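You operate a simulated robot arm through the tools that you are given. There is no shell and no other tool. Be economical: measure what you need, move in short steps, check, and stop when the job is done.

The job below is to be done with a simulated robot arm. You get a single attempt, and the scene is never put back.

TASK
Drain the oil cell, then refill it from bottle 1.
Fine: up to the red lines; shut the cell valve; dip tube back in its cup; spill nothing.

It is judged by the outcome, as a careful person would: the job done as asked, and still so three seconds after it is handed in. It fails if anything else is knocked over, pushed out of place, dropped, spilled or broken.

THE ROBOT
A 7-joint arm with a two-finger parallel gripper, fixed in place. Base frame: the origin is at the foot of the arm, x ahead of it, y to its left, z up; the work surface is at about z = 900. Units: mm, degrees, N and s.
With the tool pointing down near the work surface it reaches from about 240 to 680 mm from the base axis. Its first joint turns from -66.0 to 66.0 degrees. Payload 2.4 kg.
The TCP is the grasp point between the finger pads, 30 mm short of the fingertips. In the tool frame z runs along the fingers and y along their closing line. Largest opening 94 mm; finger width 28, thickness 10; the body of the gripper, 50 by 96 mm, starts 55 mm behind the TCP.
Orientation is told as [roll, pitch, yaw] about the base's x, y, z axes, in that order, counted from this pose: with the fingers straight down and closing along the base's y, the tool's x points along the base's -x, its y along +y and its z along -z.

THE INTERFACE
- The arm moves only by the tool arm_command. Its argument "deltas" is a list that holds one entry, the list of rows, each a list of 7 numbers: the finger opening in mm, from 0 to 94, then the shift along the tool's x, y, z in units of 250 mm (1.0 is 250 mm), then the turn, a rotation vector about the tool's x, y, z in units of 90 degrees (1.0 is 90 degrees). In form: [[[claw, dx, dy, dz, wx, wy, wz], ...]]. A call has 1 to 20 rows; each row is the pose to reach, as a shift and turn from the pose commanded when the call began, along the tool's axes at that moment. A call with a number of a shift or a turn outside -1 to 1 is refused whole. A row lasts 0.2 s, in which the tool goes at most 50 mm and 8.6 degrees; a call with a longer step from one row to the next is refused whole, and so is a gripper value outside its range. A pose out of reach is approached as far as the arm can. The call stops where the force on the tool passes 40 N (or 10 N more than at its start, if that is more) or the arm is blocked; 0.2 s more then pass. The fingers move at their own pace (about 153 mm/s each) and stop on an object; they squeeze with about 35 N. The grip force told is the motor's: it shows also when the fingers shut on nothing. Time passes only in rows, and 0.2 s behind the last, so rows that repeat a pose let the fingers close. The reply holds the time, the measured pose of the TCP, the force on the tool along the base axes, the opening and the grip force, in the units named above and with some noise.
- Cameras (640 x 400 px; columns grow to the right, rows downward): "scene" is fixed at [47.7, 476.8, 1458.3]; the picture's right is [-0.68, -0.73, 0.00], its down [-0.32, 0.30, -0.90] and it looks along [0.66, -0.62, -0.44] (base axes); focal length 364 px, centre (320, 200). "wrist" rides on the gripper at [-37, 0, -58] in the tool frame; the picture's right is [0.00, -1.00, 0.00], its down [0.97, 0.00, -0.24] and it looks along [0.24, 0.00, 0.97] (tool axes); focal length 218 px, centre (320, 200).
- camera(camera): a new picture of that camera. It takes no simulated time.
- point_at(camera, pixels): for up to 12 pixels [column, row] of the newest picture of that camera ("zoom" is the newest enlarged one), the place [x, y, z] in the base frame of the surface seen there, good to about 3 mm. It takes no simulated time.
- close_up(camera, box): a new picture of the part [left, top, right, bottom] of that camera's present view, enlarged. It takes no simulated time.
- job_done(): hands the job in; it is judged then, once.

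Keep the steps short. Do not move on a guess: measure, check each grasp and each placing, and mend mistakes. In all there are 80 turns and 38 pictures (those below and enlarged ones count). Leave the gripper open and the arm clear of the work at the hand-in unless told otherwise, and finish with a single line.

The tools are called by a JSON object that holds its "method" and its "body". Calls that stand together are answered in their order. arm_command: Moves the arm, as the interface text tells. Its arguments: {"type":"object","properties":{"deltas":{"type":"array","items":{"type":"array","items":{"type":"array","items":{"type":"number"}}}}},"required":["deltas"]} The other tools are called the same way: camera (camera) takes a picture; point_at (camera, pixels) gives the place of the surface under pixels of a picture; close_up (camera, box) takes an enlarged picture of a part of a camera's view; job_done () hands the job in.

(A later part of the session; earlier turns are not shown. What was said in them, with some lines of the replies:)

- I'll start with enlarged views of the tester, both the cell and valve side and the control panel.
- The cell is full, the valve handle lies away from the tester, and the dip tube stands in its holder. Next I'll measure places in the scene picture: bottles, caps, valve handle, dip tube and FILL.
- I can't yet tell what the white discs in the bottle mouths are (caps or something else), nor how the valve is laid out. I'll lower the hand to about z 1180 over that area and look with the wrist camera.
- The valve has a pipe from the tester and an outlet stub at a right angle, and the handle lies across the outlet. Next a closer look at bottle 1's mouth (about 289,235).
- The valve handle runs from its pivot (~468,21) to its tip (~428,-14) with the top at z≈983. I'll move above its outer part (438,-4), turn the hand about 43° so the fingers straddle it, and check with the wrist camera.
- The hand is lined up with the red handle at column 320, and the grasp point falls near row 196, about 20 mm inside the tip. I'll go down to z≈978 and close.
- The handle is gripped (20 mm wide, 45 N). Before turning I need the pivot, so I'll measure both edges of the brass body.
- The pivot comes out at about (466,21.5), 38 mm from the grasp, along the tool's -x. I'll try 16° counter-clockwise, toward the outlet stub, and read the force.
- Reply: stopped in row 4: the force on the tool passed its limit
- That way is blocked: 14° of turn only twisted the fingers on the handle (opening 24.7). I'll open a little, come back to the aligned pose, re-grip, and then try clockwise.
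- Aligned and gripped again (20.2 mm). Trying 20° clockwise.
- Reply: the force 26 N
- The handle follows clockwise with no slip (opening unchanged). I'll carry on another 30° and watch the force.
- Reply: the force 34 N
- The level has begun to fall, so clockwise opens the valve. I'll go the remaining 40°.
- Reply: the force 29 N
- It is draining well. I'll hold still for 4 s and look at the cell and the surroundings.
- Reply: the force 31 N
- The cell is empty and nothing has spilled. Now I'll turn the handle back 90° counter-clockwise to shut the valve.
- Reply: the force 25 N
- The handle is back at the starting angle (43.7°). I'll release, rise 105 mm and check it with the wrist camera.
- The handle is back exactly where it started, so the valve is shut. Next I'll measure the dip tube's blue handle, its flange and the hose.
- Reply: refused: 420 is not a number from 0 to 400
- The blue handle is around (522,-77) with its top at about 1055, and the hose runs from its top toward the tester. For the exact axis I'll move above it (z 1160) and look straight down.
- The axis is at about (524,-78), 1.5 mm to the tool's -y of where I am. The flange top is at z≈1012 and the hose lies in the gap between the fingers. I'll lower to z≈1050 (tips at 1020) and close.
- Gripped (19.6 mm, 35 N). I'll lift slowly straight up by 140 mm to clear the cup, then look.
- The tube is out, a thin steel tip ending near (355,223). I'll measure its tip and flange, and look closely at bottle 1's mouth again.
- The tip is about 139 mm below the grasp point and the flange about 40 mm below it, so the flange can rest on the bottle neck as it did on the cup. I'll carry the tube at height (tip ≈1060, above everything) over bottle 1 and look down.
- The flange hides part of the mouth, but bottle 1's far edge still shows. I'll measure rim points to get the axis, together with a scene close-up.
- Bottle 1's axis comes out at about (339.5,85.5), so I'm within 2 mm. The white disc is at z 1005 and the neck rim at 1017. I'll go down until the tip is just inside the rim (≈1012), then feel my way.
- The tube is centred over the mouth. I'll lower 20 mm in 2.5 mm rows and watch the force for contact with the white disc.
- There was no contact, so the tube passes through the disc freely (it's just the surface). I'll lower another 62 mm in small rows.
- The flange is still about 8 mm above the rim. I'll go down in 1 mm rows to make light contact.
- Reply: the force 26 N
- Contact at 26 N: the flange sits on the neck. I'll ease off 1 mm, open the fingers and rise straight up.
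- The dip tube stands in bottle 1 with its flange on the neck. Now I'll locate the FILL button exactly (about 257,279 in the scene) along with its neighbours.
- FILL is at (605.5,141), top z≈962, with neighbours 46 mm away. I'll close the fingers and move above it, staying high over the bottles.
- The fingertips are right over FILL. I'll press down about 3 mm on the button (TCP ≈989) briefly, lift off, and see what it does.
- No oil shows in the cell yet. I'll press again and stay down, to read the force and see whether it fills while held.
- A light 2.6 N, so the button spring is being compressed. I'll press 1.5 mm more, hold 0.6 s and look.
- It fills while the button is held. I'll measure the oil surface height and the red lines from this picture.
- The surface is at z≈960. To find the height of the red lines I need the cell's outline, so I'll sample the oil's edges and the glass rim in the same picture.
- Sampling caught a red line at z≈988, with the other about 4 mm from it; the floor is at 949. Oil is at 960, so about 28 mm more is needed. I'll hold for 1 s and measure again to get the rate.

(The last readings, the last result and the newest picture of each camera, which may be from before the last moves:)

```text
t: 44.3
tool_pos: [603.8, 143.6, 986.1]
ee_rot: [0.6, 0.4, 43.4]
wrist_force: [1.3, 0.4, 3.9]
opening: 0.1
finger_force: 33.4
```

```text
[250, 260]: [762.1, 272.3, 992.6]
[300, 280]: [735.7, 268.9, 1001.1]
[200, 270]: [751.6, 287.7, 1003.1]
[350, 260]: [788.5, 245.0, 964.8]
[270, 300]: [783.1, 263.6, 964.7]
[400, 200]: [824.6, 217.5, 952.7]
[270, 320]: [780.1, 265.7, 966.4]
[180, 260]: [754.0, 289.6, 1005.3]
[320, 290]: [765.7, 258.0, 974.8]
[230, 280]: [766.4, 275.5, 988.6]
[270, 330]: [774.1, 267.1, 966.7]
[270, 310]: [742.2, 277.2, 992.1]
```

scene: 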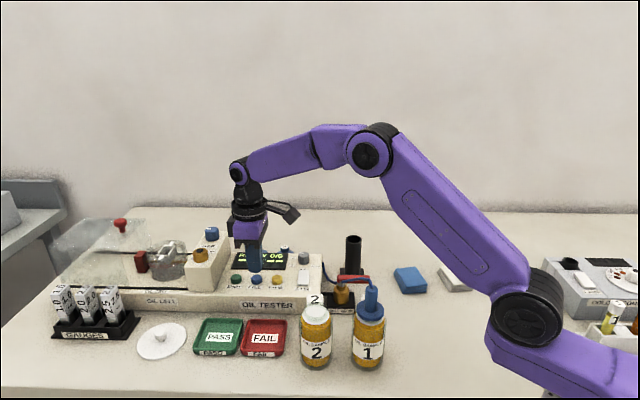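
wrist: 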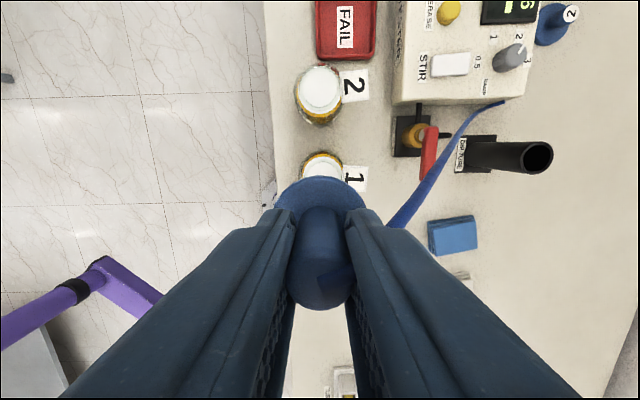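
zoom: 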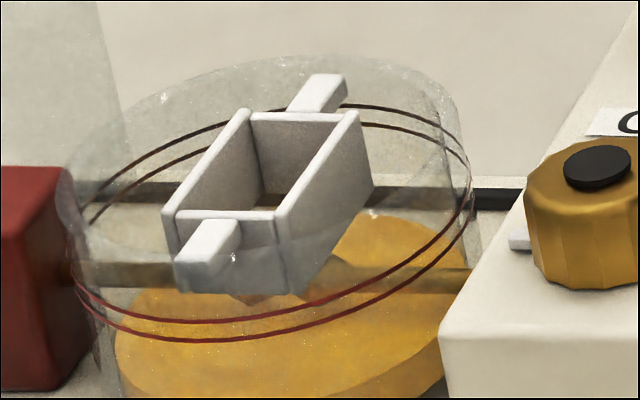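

The surface is now ≈966 (about 6 mm/s), and the red lines read 988 and 992. The target is ≈990, so I'll hold for 2.6 s and re-measure.

{"method": "arm_command", "body": {"deltas": [[[0, 0, 0, 0, 0, 0, 0], [0, 0, 0, 0, 0, 0, 0], [0, 0, 0, 0, 0, 0, 0], [0, 0, 0, 0, 0, 0, 0], [0, 0, 0, 0, 0, 0, 0], [0, 0, 0, 0, 0, 0, 0], [0, 0, 0, 0, 0, 0, 0], [0, 0, 0, 0, 0, 0, 0], [0, 0, 0, 0, 0, 0, 0], [0, 0, 0, 0, 0, 0, 0], [0, 0, 0, 0, 0, 0, 0], [0, 0, 0, 0, 0, 0, 0]]]}}

{"method": "close_up", "body": {"camera": "scene", "box": [140, 238, 204, 278]}}

{"method": "point_at", "body": {"camera": "zoom", "pixels": [[250, 295], [300, 295], [400, 180], [410, 220], [350, 260], [270, 310], [130, 240], [160, 280], [380, 200], [350, 230], [430, 200], [200, 290]]}}

```text
t: 46.9
tool_pos: [604.3, 143.1, 986.7]
ee_rot: [0.5, 0.4, 43.5]
wrist_force: [0.0, 0.1, 4.7]
opening: 0.1
finger_force: 32.9
```

```text
10.00 times, centred on (172, 258) of scene
```

zoom: 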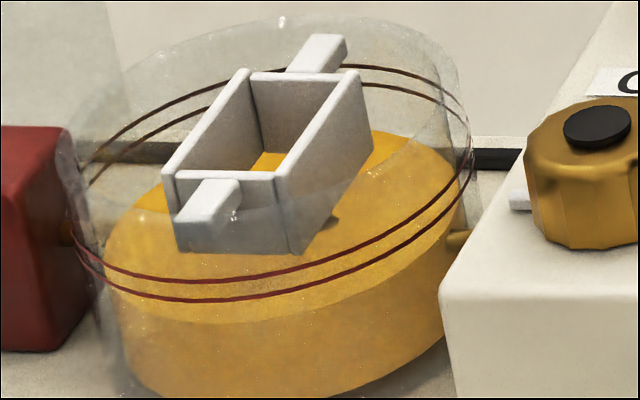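

```text
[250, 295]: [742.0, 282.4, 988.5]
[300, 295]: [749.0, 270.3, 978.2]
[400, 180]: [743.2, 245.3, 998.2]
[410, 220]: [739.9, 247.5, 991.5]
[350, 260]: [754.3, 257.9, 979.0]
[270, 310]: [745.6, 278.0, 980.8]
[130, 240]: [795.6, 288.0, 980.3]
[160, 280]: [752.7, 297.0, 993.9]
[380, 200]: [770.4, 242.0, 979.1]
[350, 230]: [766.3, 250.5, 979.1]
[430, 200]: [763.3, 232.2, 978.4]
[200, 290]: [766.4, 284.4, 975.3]
```

The surface is at 979.3 (rate ≈5.1 mm/s), and the oil's edge is still below both lines. I'll hold 1.4 s more, expecting ≈986.5, and compare against the lines directly.

{"method": "arm_command", "body": {"deltas": [[[0, 0, 0, 0, 0, 0, 0], [0, 0, 0, 0, 0, 0, 0], [0, 0, 0, 0, 0, 0, 0], [0, 0, 0, 0, 0, 0, 0], [0, 0, 0, 0, 0, 0, 0], [0, 0, 0, 0, 0, 0, 0]]]}}

{"method": "close_up", "body": {"camera": "scene", "box": [140, 238, 204, 278]}}

{"method": "point_at", "body": {"camera": "zoom", "pixels": [[380, 230], [340, 250], [400, 180], [410, 200], [350, 260], [420, 160], [130, 230], [150, 220], [380, 200], [350, 230], [430, 180], [270, 265]]}}

```text
t: 48.3
tool_pos: [603.8, 143.5, 986.0]
ee_rot: [0.7, 0.4, 43.5]
wrist_force: [-0.5, -0.1, 4.7]
opening: 0.0
finger_force: 32.7
```

```text
10.00 times, centred on (172, 258) of scene
```

zoom: 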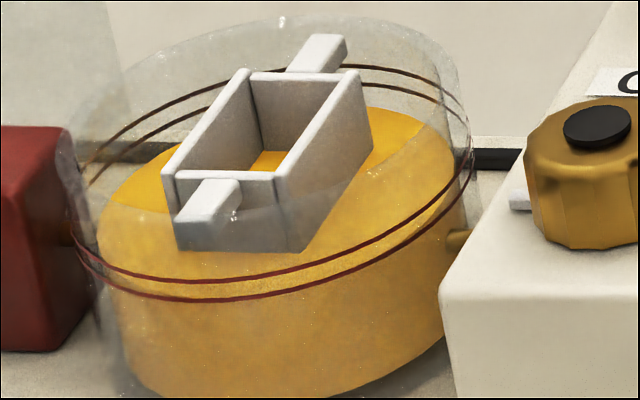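

```text
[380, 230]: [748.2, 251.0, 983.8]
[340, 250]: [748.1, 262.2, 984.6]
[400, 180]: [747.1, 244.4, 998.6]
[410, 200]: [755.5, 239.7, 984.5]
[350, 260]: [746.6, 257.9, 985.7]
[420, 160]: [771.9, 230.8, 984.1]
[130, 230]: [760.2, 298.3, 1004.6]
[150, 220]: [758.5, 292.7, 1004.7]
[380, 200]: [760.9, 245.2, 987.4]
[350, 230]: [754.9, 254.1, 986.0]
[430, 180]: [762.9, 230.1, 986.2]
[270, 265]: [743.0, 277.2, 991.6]
```

The surface is ≈985, about 2.5 mm below the lower line (≈987.5–988), and the upper line is ≈992. I'll hold 0.8 s more and then lift clear, aiming for ≈989.5.

{"method": "arm_command", "body": {"deltas": [[[0, 0, 0, 0, 0, 0, 0], [0, 0, 0, 0, 0, 0, 0], [0, 0, 0, 0, 0, 0, 0], [0, 0, 0, 0, 0, 0, 0], [0, 0, 0, -0.08, 0, 0, 0], [0, 0, 0, -0.2, 0, 0, 0], [0, 0, 0, -0.36, 0, 0, 0], [0, 0, 0, -0.52, 0, 0, 0]]]}}

{"method": "close_up", "body": {"camera": "scene", "box": [140, 238, 204, 278]}}

{"method": "point_at", "body": {"camera": "zoom", "pixels": [[380, 230], [340, 250], [400, 160], [410, 200], [350, 255], [420, 150], [430, 170], [380, 130], [380, 200], [350, 230], [400, 140], [410, 180]]}}

```text
t: 50.1
tool_pos: [605.6, 140.2, 1116.5]
ee_rot: [0.6, 0.4, 43.5]
wrist_force: [-0.3, 0.6, 0.7]
opening: 0.0
finger_force: 33.0
```

```text
10.00 times, centred on (172, 258) of scene
```

zoom: 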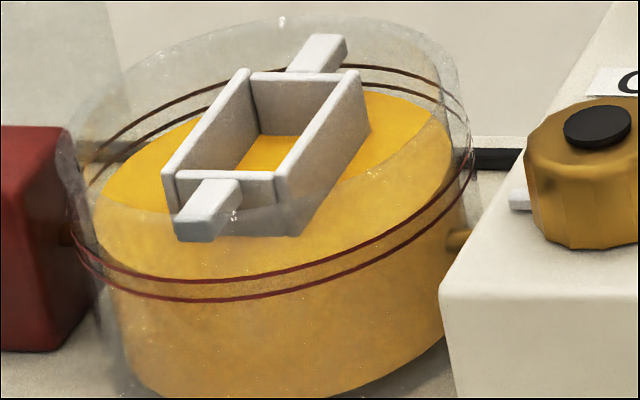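

```text
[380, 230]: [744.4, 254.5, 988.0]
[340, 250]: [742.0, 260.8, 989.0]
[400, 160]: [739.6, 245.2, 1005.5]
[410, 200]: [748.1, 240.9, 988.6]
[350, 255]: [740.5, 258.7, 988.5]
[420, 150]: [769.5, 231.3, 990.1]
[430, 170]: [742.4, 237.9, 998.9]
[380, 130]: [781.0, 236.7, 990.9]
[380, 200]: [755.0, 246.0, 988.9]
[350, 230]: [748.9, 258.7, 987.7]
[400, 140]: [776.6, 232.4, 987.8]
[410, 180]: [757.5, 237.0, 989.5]
```

The surface now reads ≈989, between the red lines (988 and 992), and the button is released. Next, back over the dip tube in bottle 1: up first, then across, opening the fingers on the way.

{"method": "arm_command", "body": {"deltas": [[[0, 0, 0, -0.12, 0, 0, 0], [0, 0, 0, -0.24, 0, 0, 0], [20, 0.1, 0.06, -0.24, 0, 0, 0], [44, 0.24, 0.15, -0.24, 0, 0, 0], [44, 0.38, 0.24, -0.24, 0, 0, 0], [44, 0.52, 0.33, -0.24, 0, 0, 0], [44, 0.66, 0.415, -0.24, 0, 0, 0], [44, 0.79, 0.5, -0.24, 0, 0, 0], [44, 0.89, 0.56, -0.24, 0, 0, 0], [44, 0.923, 0.58, -0.24, 0, 0, 0], [44, 0.923, 0.58, -0.24, 0, 0, 0]]]}}

{"method": "camera", "body": {"camera": "wrist"}}

{"method": "point_at", "body": {"camera": "wrist", "pixels": [[320, 195], [320, 185], [312, 190], [328, 190], [302, 185], [338, 185], [320, 205], [320, 170]]}}

```text
t: 52.5
tool_pos: [339.4, 87.8, 1179.3]
ee_rot: [0.6, 0.4, 43.5]
wrist_force: [-0.5, 0.1, -0.1]
opening: 43.8
finger_force: 0.0
```

```text
2 pictures are left
```

wrist: 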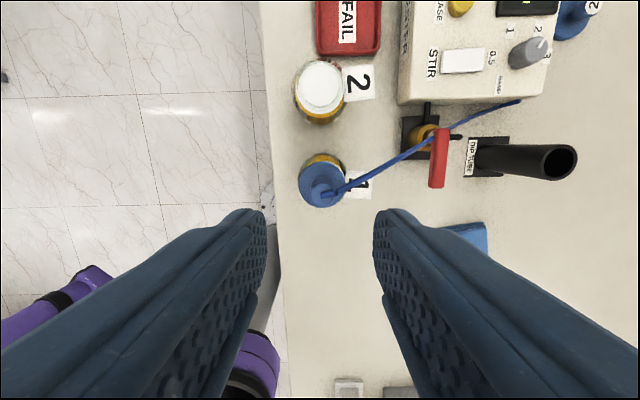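

```text
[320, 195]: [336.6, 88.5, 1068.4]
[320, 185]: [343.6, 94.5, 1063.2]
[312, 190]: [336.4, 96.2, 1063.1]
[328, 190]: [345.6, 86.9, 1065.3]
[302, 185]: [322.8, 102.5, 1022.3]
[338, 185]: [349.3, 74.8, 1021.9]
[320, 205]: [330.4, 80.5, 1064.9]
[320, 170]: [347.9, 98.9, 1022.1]
```

The tube stands upright in bottle 1 at about (337,88), flange top at 1022, within 2 mm of under the hand. I'll lower to z≈1058 and grip.

{"method": "arm_command", "body": {"deltas": [[[44, 0, -0.002, 0.12, 0, 0, 0], [44, 0, -0.002, 0.26, 0, 0, 0], [44, 0, -0.002, 0.38, 0, 0, 0], [44, 0, -0.002, 0.45, 0, 0, 0], [44, 0, -0.002, 0.483, 0, 0, 0], [44, 0, -0.002, 0.483, 0, 0, 0], [5, 0, -0.002, 0.483, 0, 0, 0], [5, 0, -0.002, 0.483, 0, 0, 0]]]}}

```text
t: 54.3
tool_pos: [339.3, 88.6, 1058.2]
ee_rot: [0.6, 0.4, 43.3]
wrist_force: [-0.2, 0.6, 2.1]
opening: 19.9
finger_force: 35.1
```

Gripped (19.9 mm). I'll lift slowly, pause about 2 s with the tip still inside the neck so any drops fall back into the bottle, and then stop there.

{"method": "arm_command", "body": {"deltas": [[[5, 0, 0, -0.04, 0, 0, 0], [5, 0, 0, -0.09, 0, 0, 0], [5, 0, 0, -0.15, 0, 0, 0], [5, 0, 0, -0.21, 0, 0, 0], [5, 0, 0, -0.27, 0, 0, 0], [5, 0, 0, -0.32, 0, 0, 0], [5, 0, 0, -0.36, 0, 0, 0], [5, 0, 0, -0.36, 0, 0, 0], [5, 0, 0, -0.36, 0, 0, 0], [5, 0, 0, -0.36, 0, 0, 0], [5, 0, 0, -0.36, 0, 0, 0], [5, 0, 0, -0.36, 0, 0, 0], [5, 0, 0, -0.36, 0, 0, 0], [5, 0, 0, -0.36, 0, 0, 0], [5, 0, 0, -0.36, 0, 0, 0], [5, 0, 0, -0.36, 0, 0, 0], [5, 0, 0, -0.36, 0, 0, 0], [5, 0, 0, -0.36, 0, 0, 0]]]}}

```text
t: 58.1
tool_pos: [337.6, 88.9, 1147.4]
ee_rot: [0.5, 0.5, 43.4]
wrist_force: [0.3, -0.5, -0.2]
opening: 19.9
finger_force: 34.9
```

Another 1 s of dripping time, then the tip goes clear of the neck (TCP ≈1205).

{"method": "arm_command", "body": {"deltas": [[[5, 0, 0, 0, 0, 0, 0], [5, 0, 0, 0, 0, 0, 0], [5, 0, 0, 0, 0, 0, 0], [5, 0, 0, 0, 0, 0, 0], [5, 0, 0, 0, 0, 0, 0], [5, 0, 0, -0.03, 0, 0, 0], [5, 0, 0, -0.06, 0, 0, 0], [5, 0, 0, -0.1, 0, 0, 0], [5, 0, 0, -0.15, 0, 0, 0], [5, 0, 0, -0.2, 0, 0, 0], [5, 0, 0, -0.23, 0, 0, 0], [5, 0, 0, -0.23, 0, 0, 0]]]}}

```text
t: 60.7
tool_pos: [339.4, 89.7, 1205.3]
ee_rot: [0.6, 0.4, 43.4]
wrist_force: [0.5, -0.1, -0.2]
opening: 19.9
finger_force: 35.0
```

Now across at this height to above the cup at (524,-78).

{"method": "arm_command", "body": {"deltas": [[[5, -0.006, -0.06, 0, 0, 0, 0], [5, -0.014, -0.16, 0, 0, 0, 0], [5, -0.022, -0.27, 0, 0, 0, 0], [5, -0.03, -0.38, 0, 0, 0, 0], [5, -0.039, -0.49, 0, 0, 0, 0], [5, -0.048, -0.6, 0, 0, 0, 0], [5, -0.057, -0.71, 0, 0, 0, 0], [5, -0.065, -0.82, 0, 0, 0, 0], [5, -0.073, -0.92, 0, 0, 0, 0], [5, -0.079, -0.993, 0, 0, 0, 0], [5, -0.079, -0.993, 0, 0, 0, 0], [5, -0.079, -0.993, 0, 0, 0, 0]]]}}

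```text
t: 63.3
tool_pos: [522.8, -77.2, 1204.8]
ee_rot: [0.6, 0.3, 43.3]
wrist_force: [0.2, -0.4, -1.7]
opening: 19.7
finger_force: 34.8
```

Over the cup. I'll lower until the tip is just above the cup rim (TCP ≈1153) and check the alignment in the scene picture.

{"method": "arm_command", "body": {"deltas": [[[5, 0.002, -0.002, 0.06, 0, 0, 0], [5, 0, -0.002, 0.12, 0, 0, 0], [5, 0, -0.002, 0.17, 0, 0, 0], [5, 0, -0.002, 0.205, 0, 0, 0], [5, 0, -0.002, 0.205, 0, 0, 0]]]}}

{"method": "close_up", "body": {"camera": "scene", "box": [314, 190, 394, 270]}}

{"method": "point_at", "body": {"camera": "zoom", "pixels": [[310, 210], [310, 180], [285, 235], [350, 235], [315, 250], [318, 222], [330, 225], [300, 245]]}}

```text
t: 64.5
tool_pos: [524.5, -78.1, 1152.2]
ee_rot: [0.6, 0.4, 43.3]
wrist_force: [0.7, -0.3, -0.2]
opening: 19.9
finger_force: 34.6
```

```text
5.00 times, centred on (354, 230) of scene
```

zoom: 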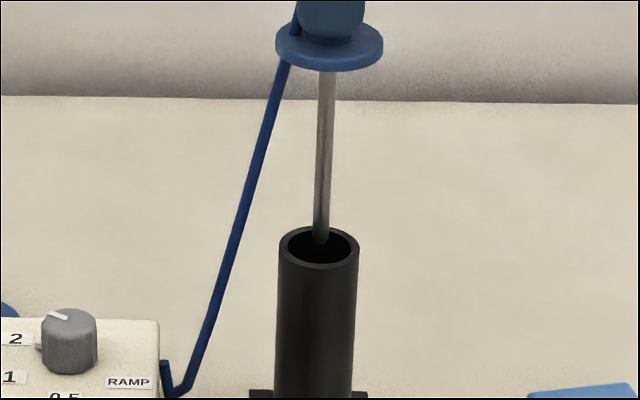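

```text
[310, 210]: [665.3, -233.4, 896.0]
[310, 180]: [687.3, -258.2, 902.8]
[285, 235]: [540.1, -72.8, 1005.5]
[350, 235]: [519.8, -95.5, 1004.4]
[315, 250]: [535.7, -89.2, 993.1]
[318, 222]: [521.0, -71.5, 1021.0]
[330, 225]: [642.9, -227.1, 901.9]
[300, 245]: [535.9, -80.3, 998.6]
```

The tip is centred over the cup opening (column 320 against the cup's 319). I'll lower slowly toward the seat.

{"method": "arm_command", "body": {"deltas": [[[5, 0, 0, 0.02, 0, 0, 0], [5, 0, 0, 0.04, 0, 0, 0], [5, 0, 0, 0.06, 0, 0, 0], [5, 0, 0, 0.09, 0, 0, 0], [5, 0, 0, 0.12, 0, 0, 0], [5, 0, 0, 0.16, 0, 0, 0], [5, 0, 0, 0.2, 0, 0, 0], [5, 0, 0, 0.24, 0, 0, 0], [5, 0, 0, 0.28, 0, 0, 0], [5, 0, 0, 0.32, 0, 0, 0], [5, 0, 0, 0.35, 0, 0, 0], [5, 0, 0, 0.37, 0, 0, 0], [5, 0, 0, 0.38, 0, 0, 0], [5, 0, 0, 0.388, 0, 0, 0]]]}}

```text
t: 67.5
tool_pos: [522.1, -79.1, 1054.8]
ee_rot: [0.5, 0.3, 43.4]
wrist_force: [-0.2, -0.1, -0.6]
opening: 20.0
finger_force: 35.3
```

No contact so far. I'll continue in 1 mm rows until it seats.

{"method": "arm_command", "body": {"deltas": [[[5, 0, 0, 0.004, 0, 0, 0], [5, 0, 0, 0.008, 0, 0, 0], [5, 0, 0, 0.012, 0, 0, 0], [5, 0, 0, 0.016, 0, 0, 0]]]}}

```text
t: 68.5
tool_pos: [523.1, -78.6, 1051.5]
ee_rot: [0.5, 0.4, 43.4]
wrist_force: [-0.3, -0.1, -1.1]
opening: 20.1
finger_force: 35.4
```

{"method": "arm_command", "body": {"deltas": [[[5, 0, 0, 0.004, 0, 0, 0], [5, 0, 0, 0.008, 0, 0, 0], [5, 0, 0, 0.012, 0, 0, 0], [5, 0, 0, 0.016, 0, 0, 0]]]}}

```text
t: 69.5
tool_pos: [524.6, -77.1, 1049.4]
ee_rot: [0.5, 0.4, 43.6]
wrist_force: [-7.6, 1.8, 22.6]
opening: 19.8
finger_force: 34.9
```

Seated: 22.6 N at z 1049.4, the same height at which I first gripped it. I'll ease off, open, rise and move clear.

{"method": "arm_command", "body": {"deltas": [[[5, 0, 0, -0.004, 0, 0, 0], [44, 0, 0, -0.004, 0, 0, 0], [44, 0, 0, -0.004, 0, 0, 0], [44, 0, 0, -0.06, 0, 0, 0], [44, 0, 0, -0.2, 0, 0, 0], [44, 0, 0, -0.36, 0, 0, 0], [44, 0, 0, -0.54, 0, 0, 0], [60, 0, 0, -0.72, 0, 0, 0], [80, 0.15, 0, -0.8, 0, 0, 0], [80, 0.32, 0, -0.8, 0, 0, 0], [80, 0.32, 0, -0.8, 0, 0, 0]]]}}

{"method": "camera", "body": {"camera": "scene"}}

{"method": "point_at", "body": {"camera": "scene", "pixels": [[353, 222], [354, 236], [343, 281], [365, 278], [371, 308], [316, 312], [178, 254], [181, 253], [176, 259]]}}

```text
t: 71.9
tool_pos: [465.5, -135.7, 1247.4]
ee_rot: [0.5, 0.5, 43.5]
wrist_force: [0.3, -0.5, -0.2]
opening: 79.8
finger_force: 0.0
```

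```text
0 pictures are left
```

scene: 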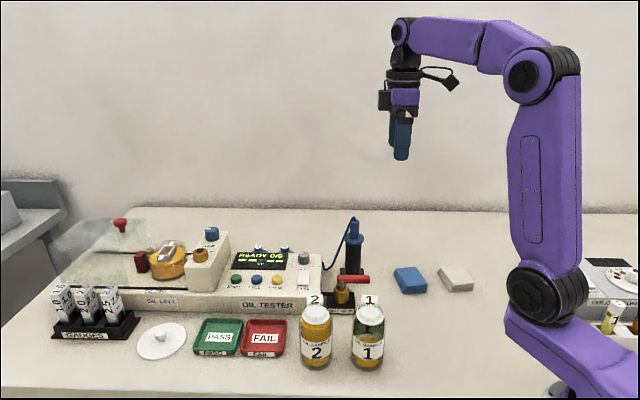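

```text
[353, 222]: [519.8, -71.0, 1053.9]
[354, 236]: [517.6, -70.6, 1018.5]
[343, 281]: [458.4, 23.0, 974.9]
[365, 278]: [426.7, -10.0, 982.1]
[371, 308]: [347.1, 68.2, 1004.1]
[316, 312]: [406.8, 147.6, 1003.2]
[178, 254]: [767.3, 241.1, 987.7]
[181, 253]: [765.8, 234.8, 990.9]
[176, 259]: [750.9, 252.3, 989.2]
```

The last picture shows the dip tube back in its cup, the valve shut, the oil level holding at z≈989 between the red lines, and nothing spilled or displaced. The arm is clear and open, so I'm handing the job in.

{"method": "job_done", "body": {}}

```text
The job is handed in.
```

I drained the oil cell and refilled it from bottle 1 to between the red lines (oil at z≈989, lines at about 988 and 992); the cell valve is shut, the dip tube is back in its cup, and I saw no spills.
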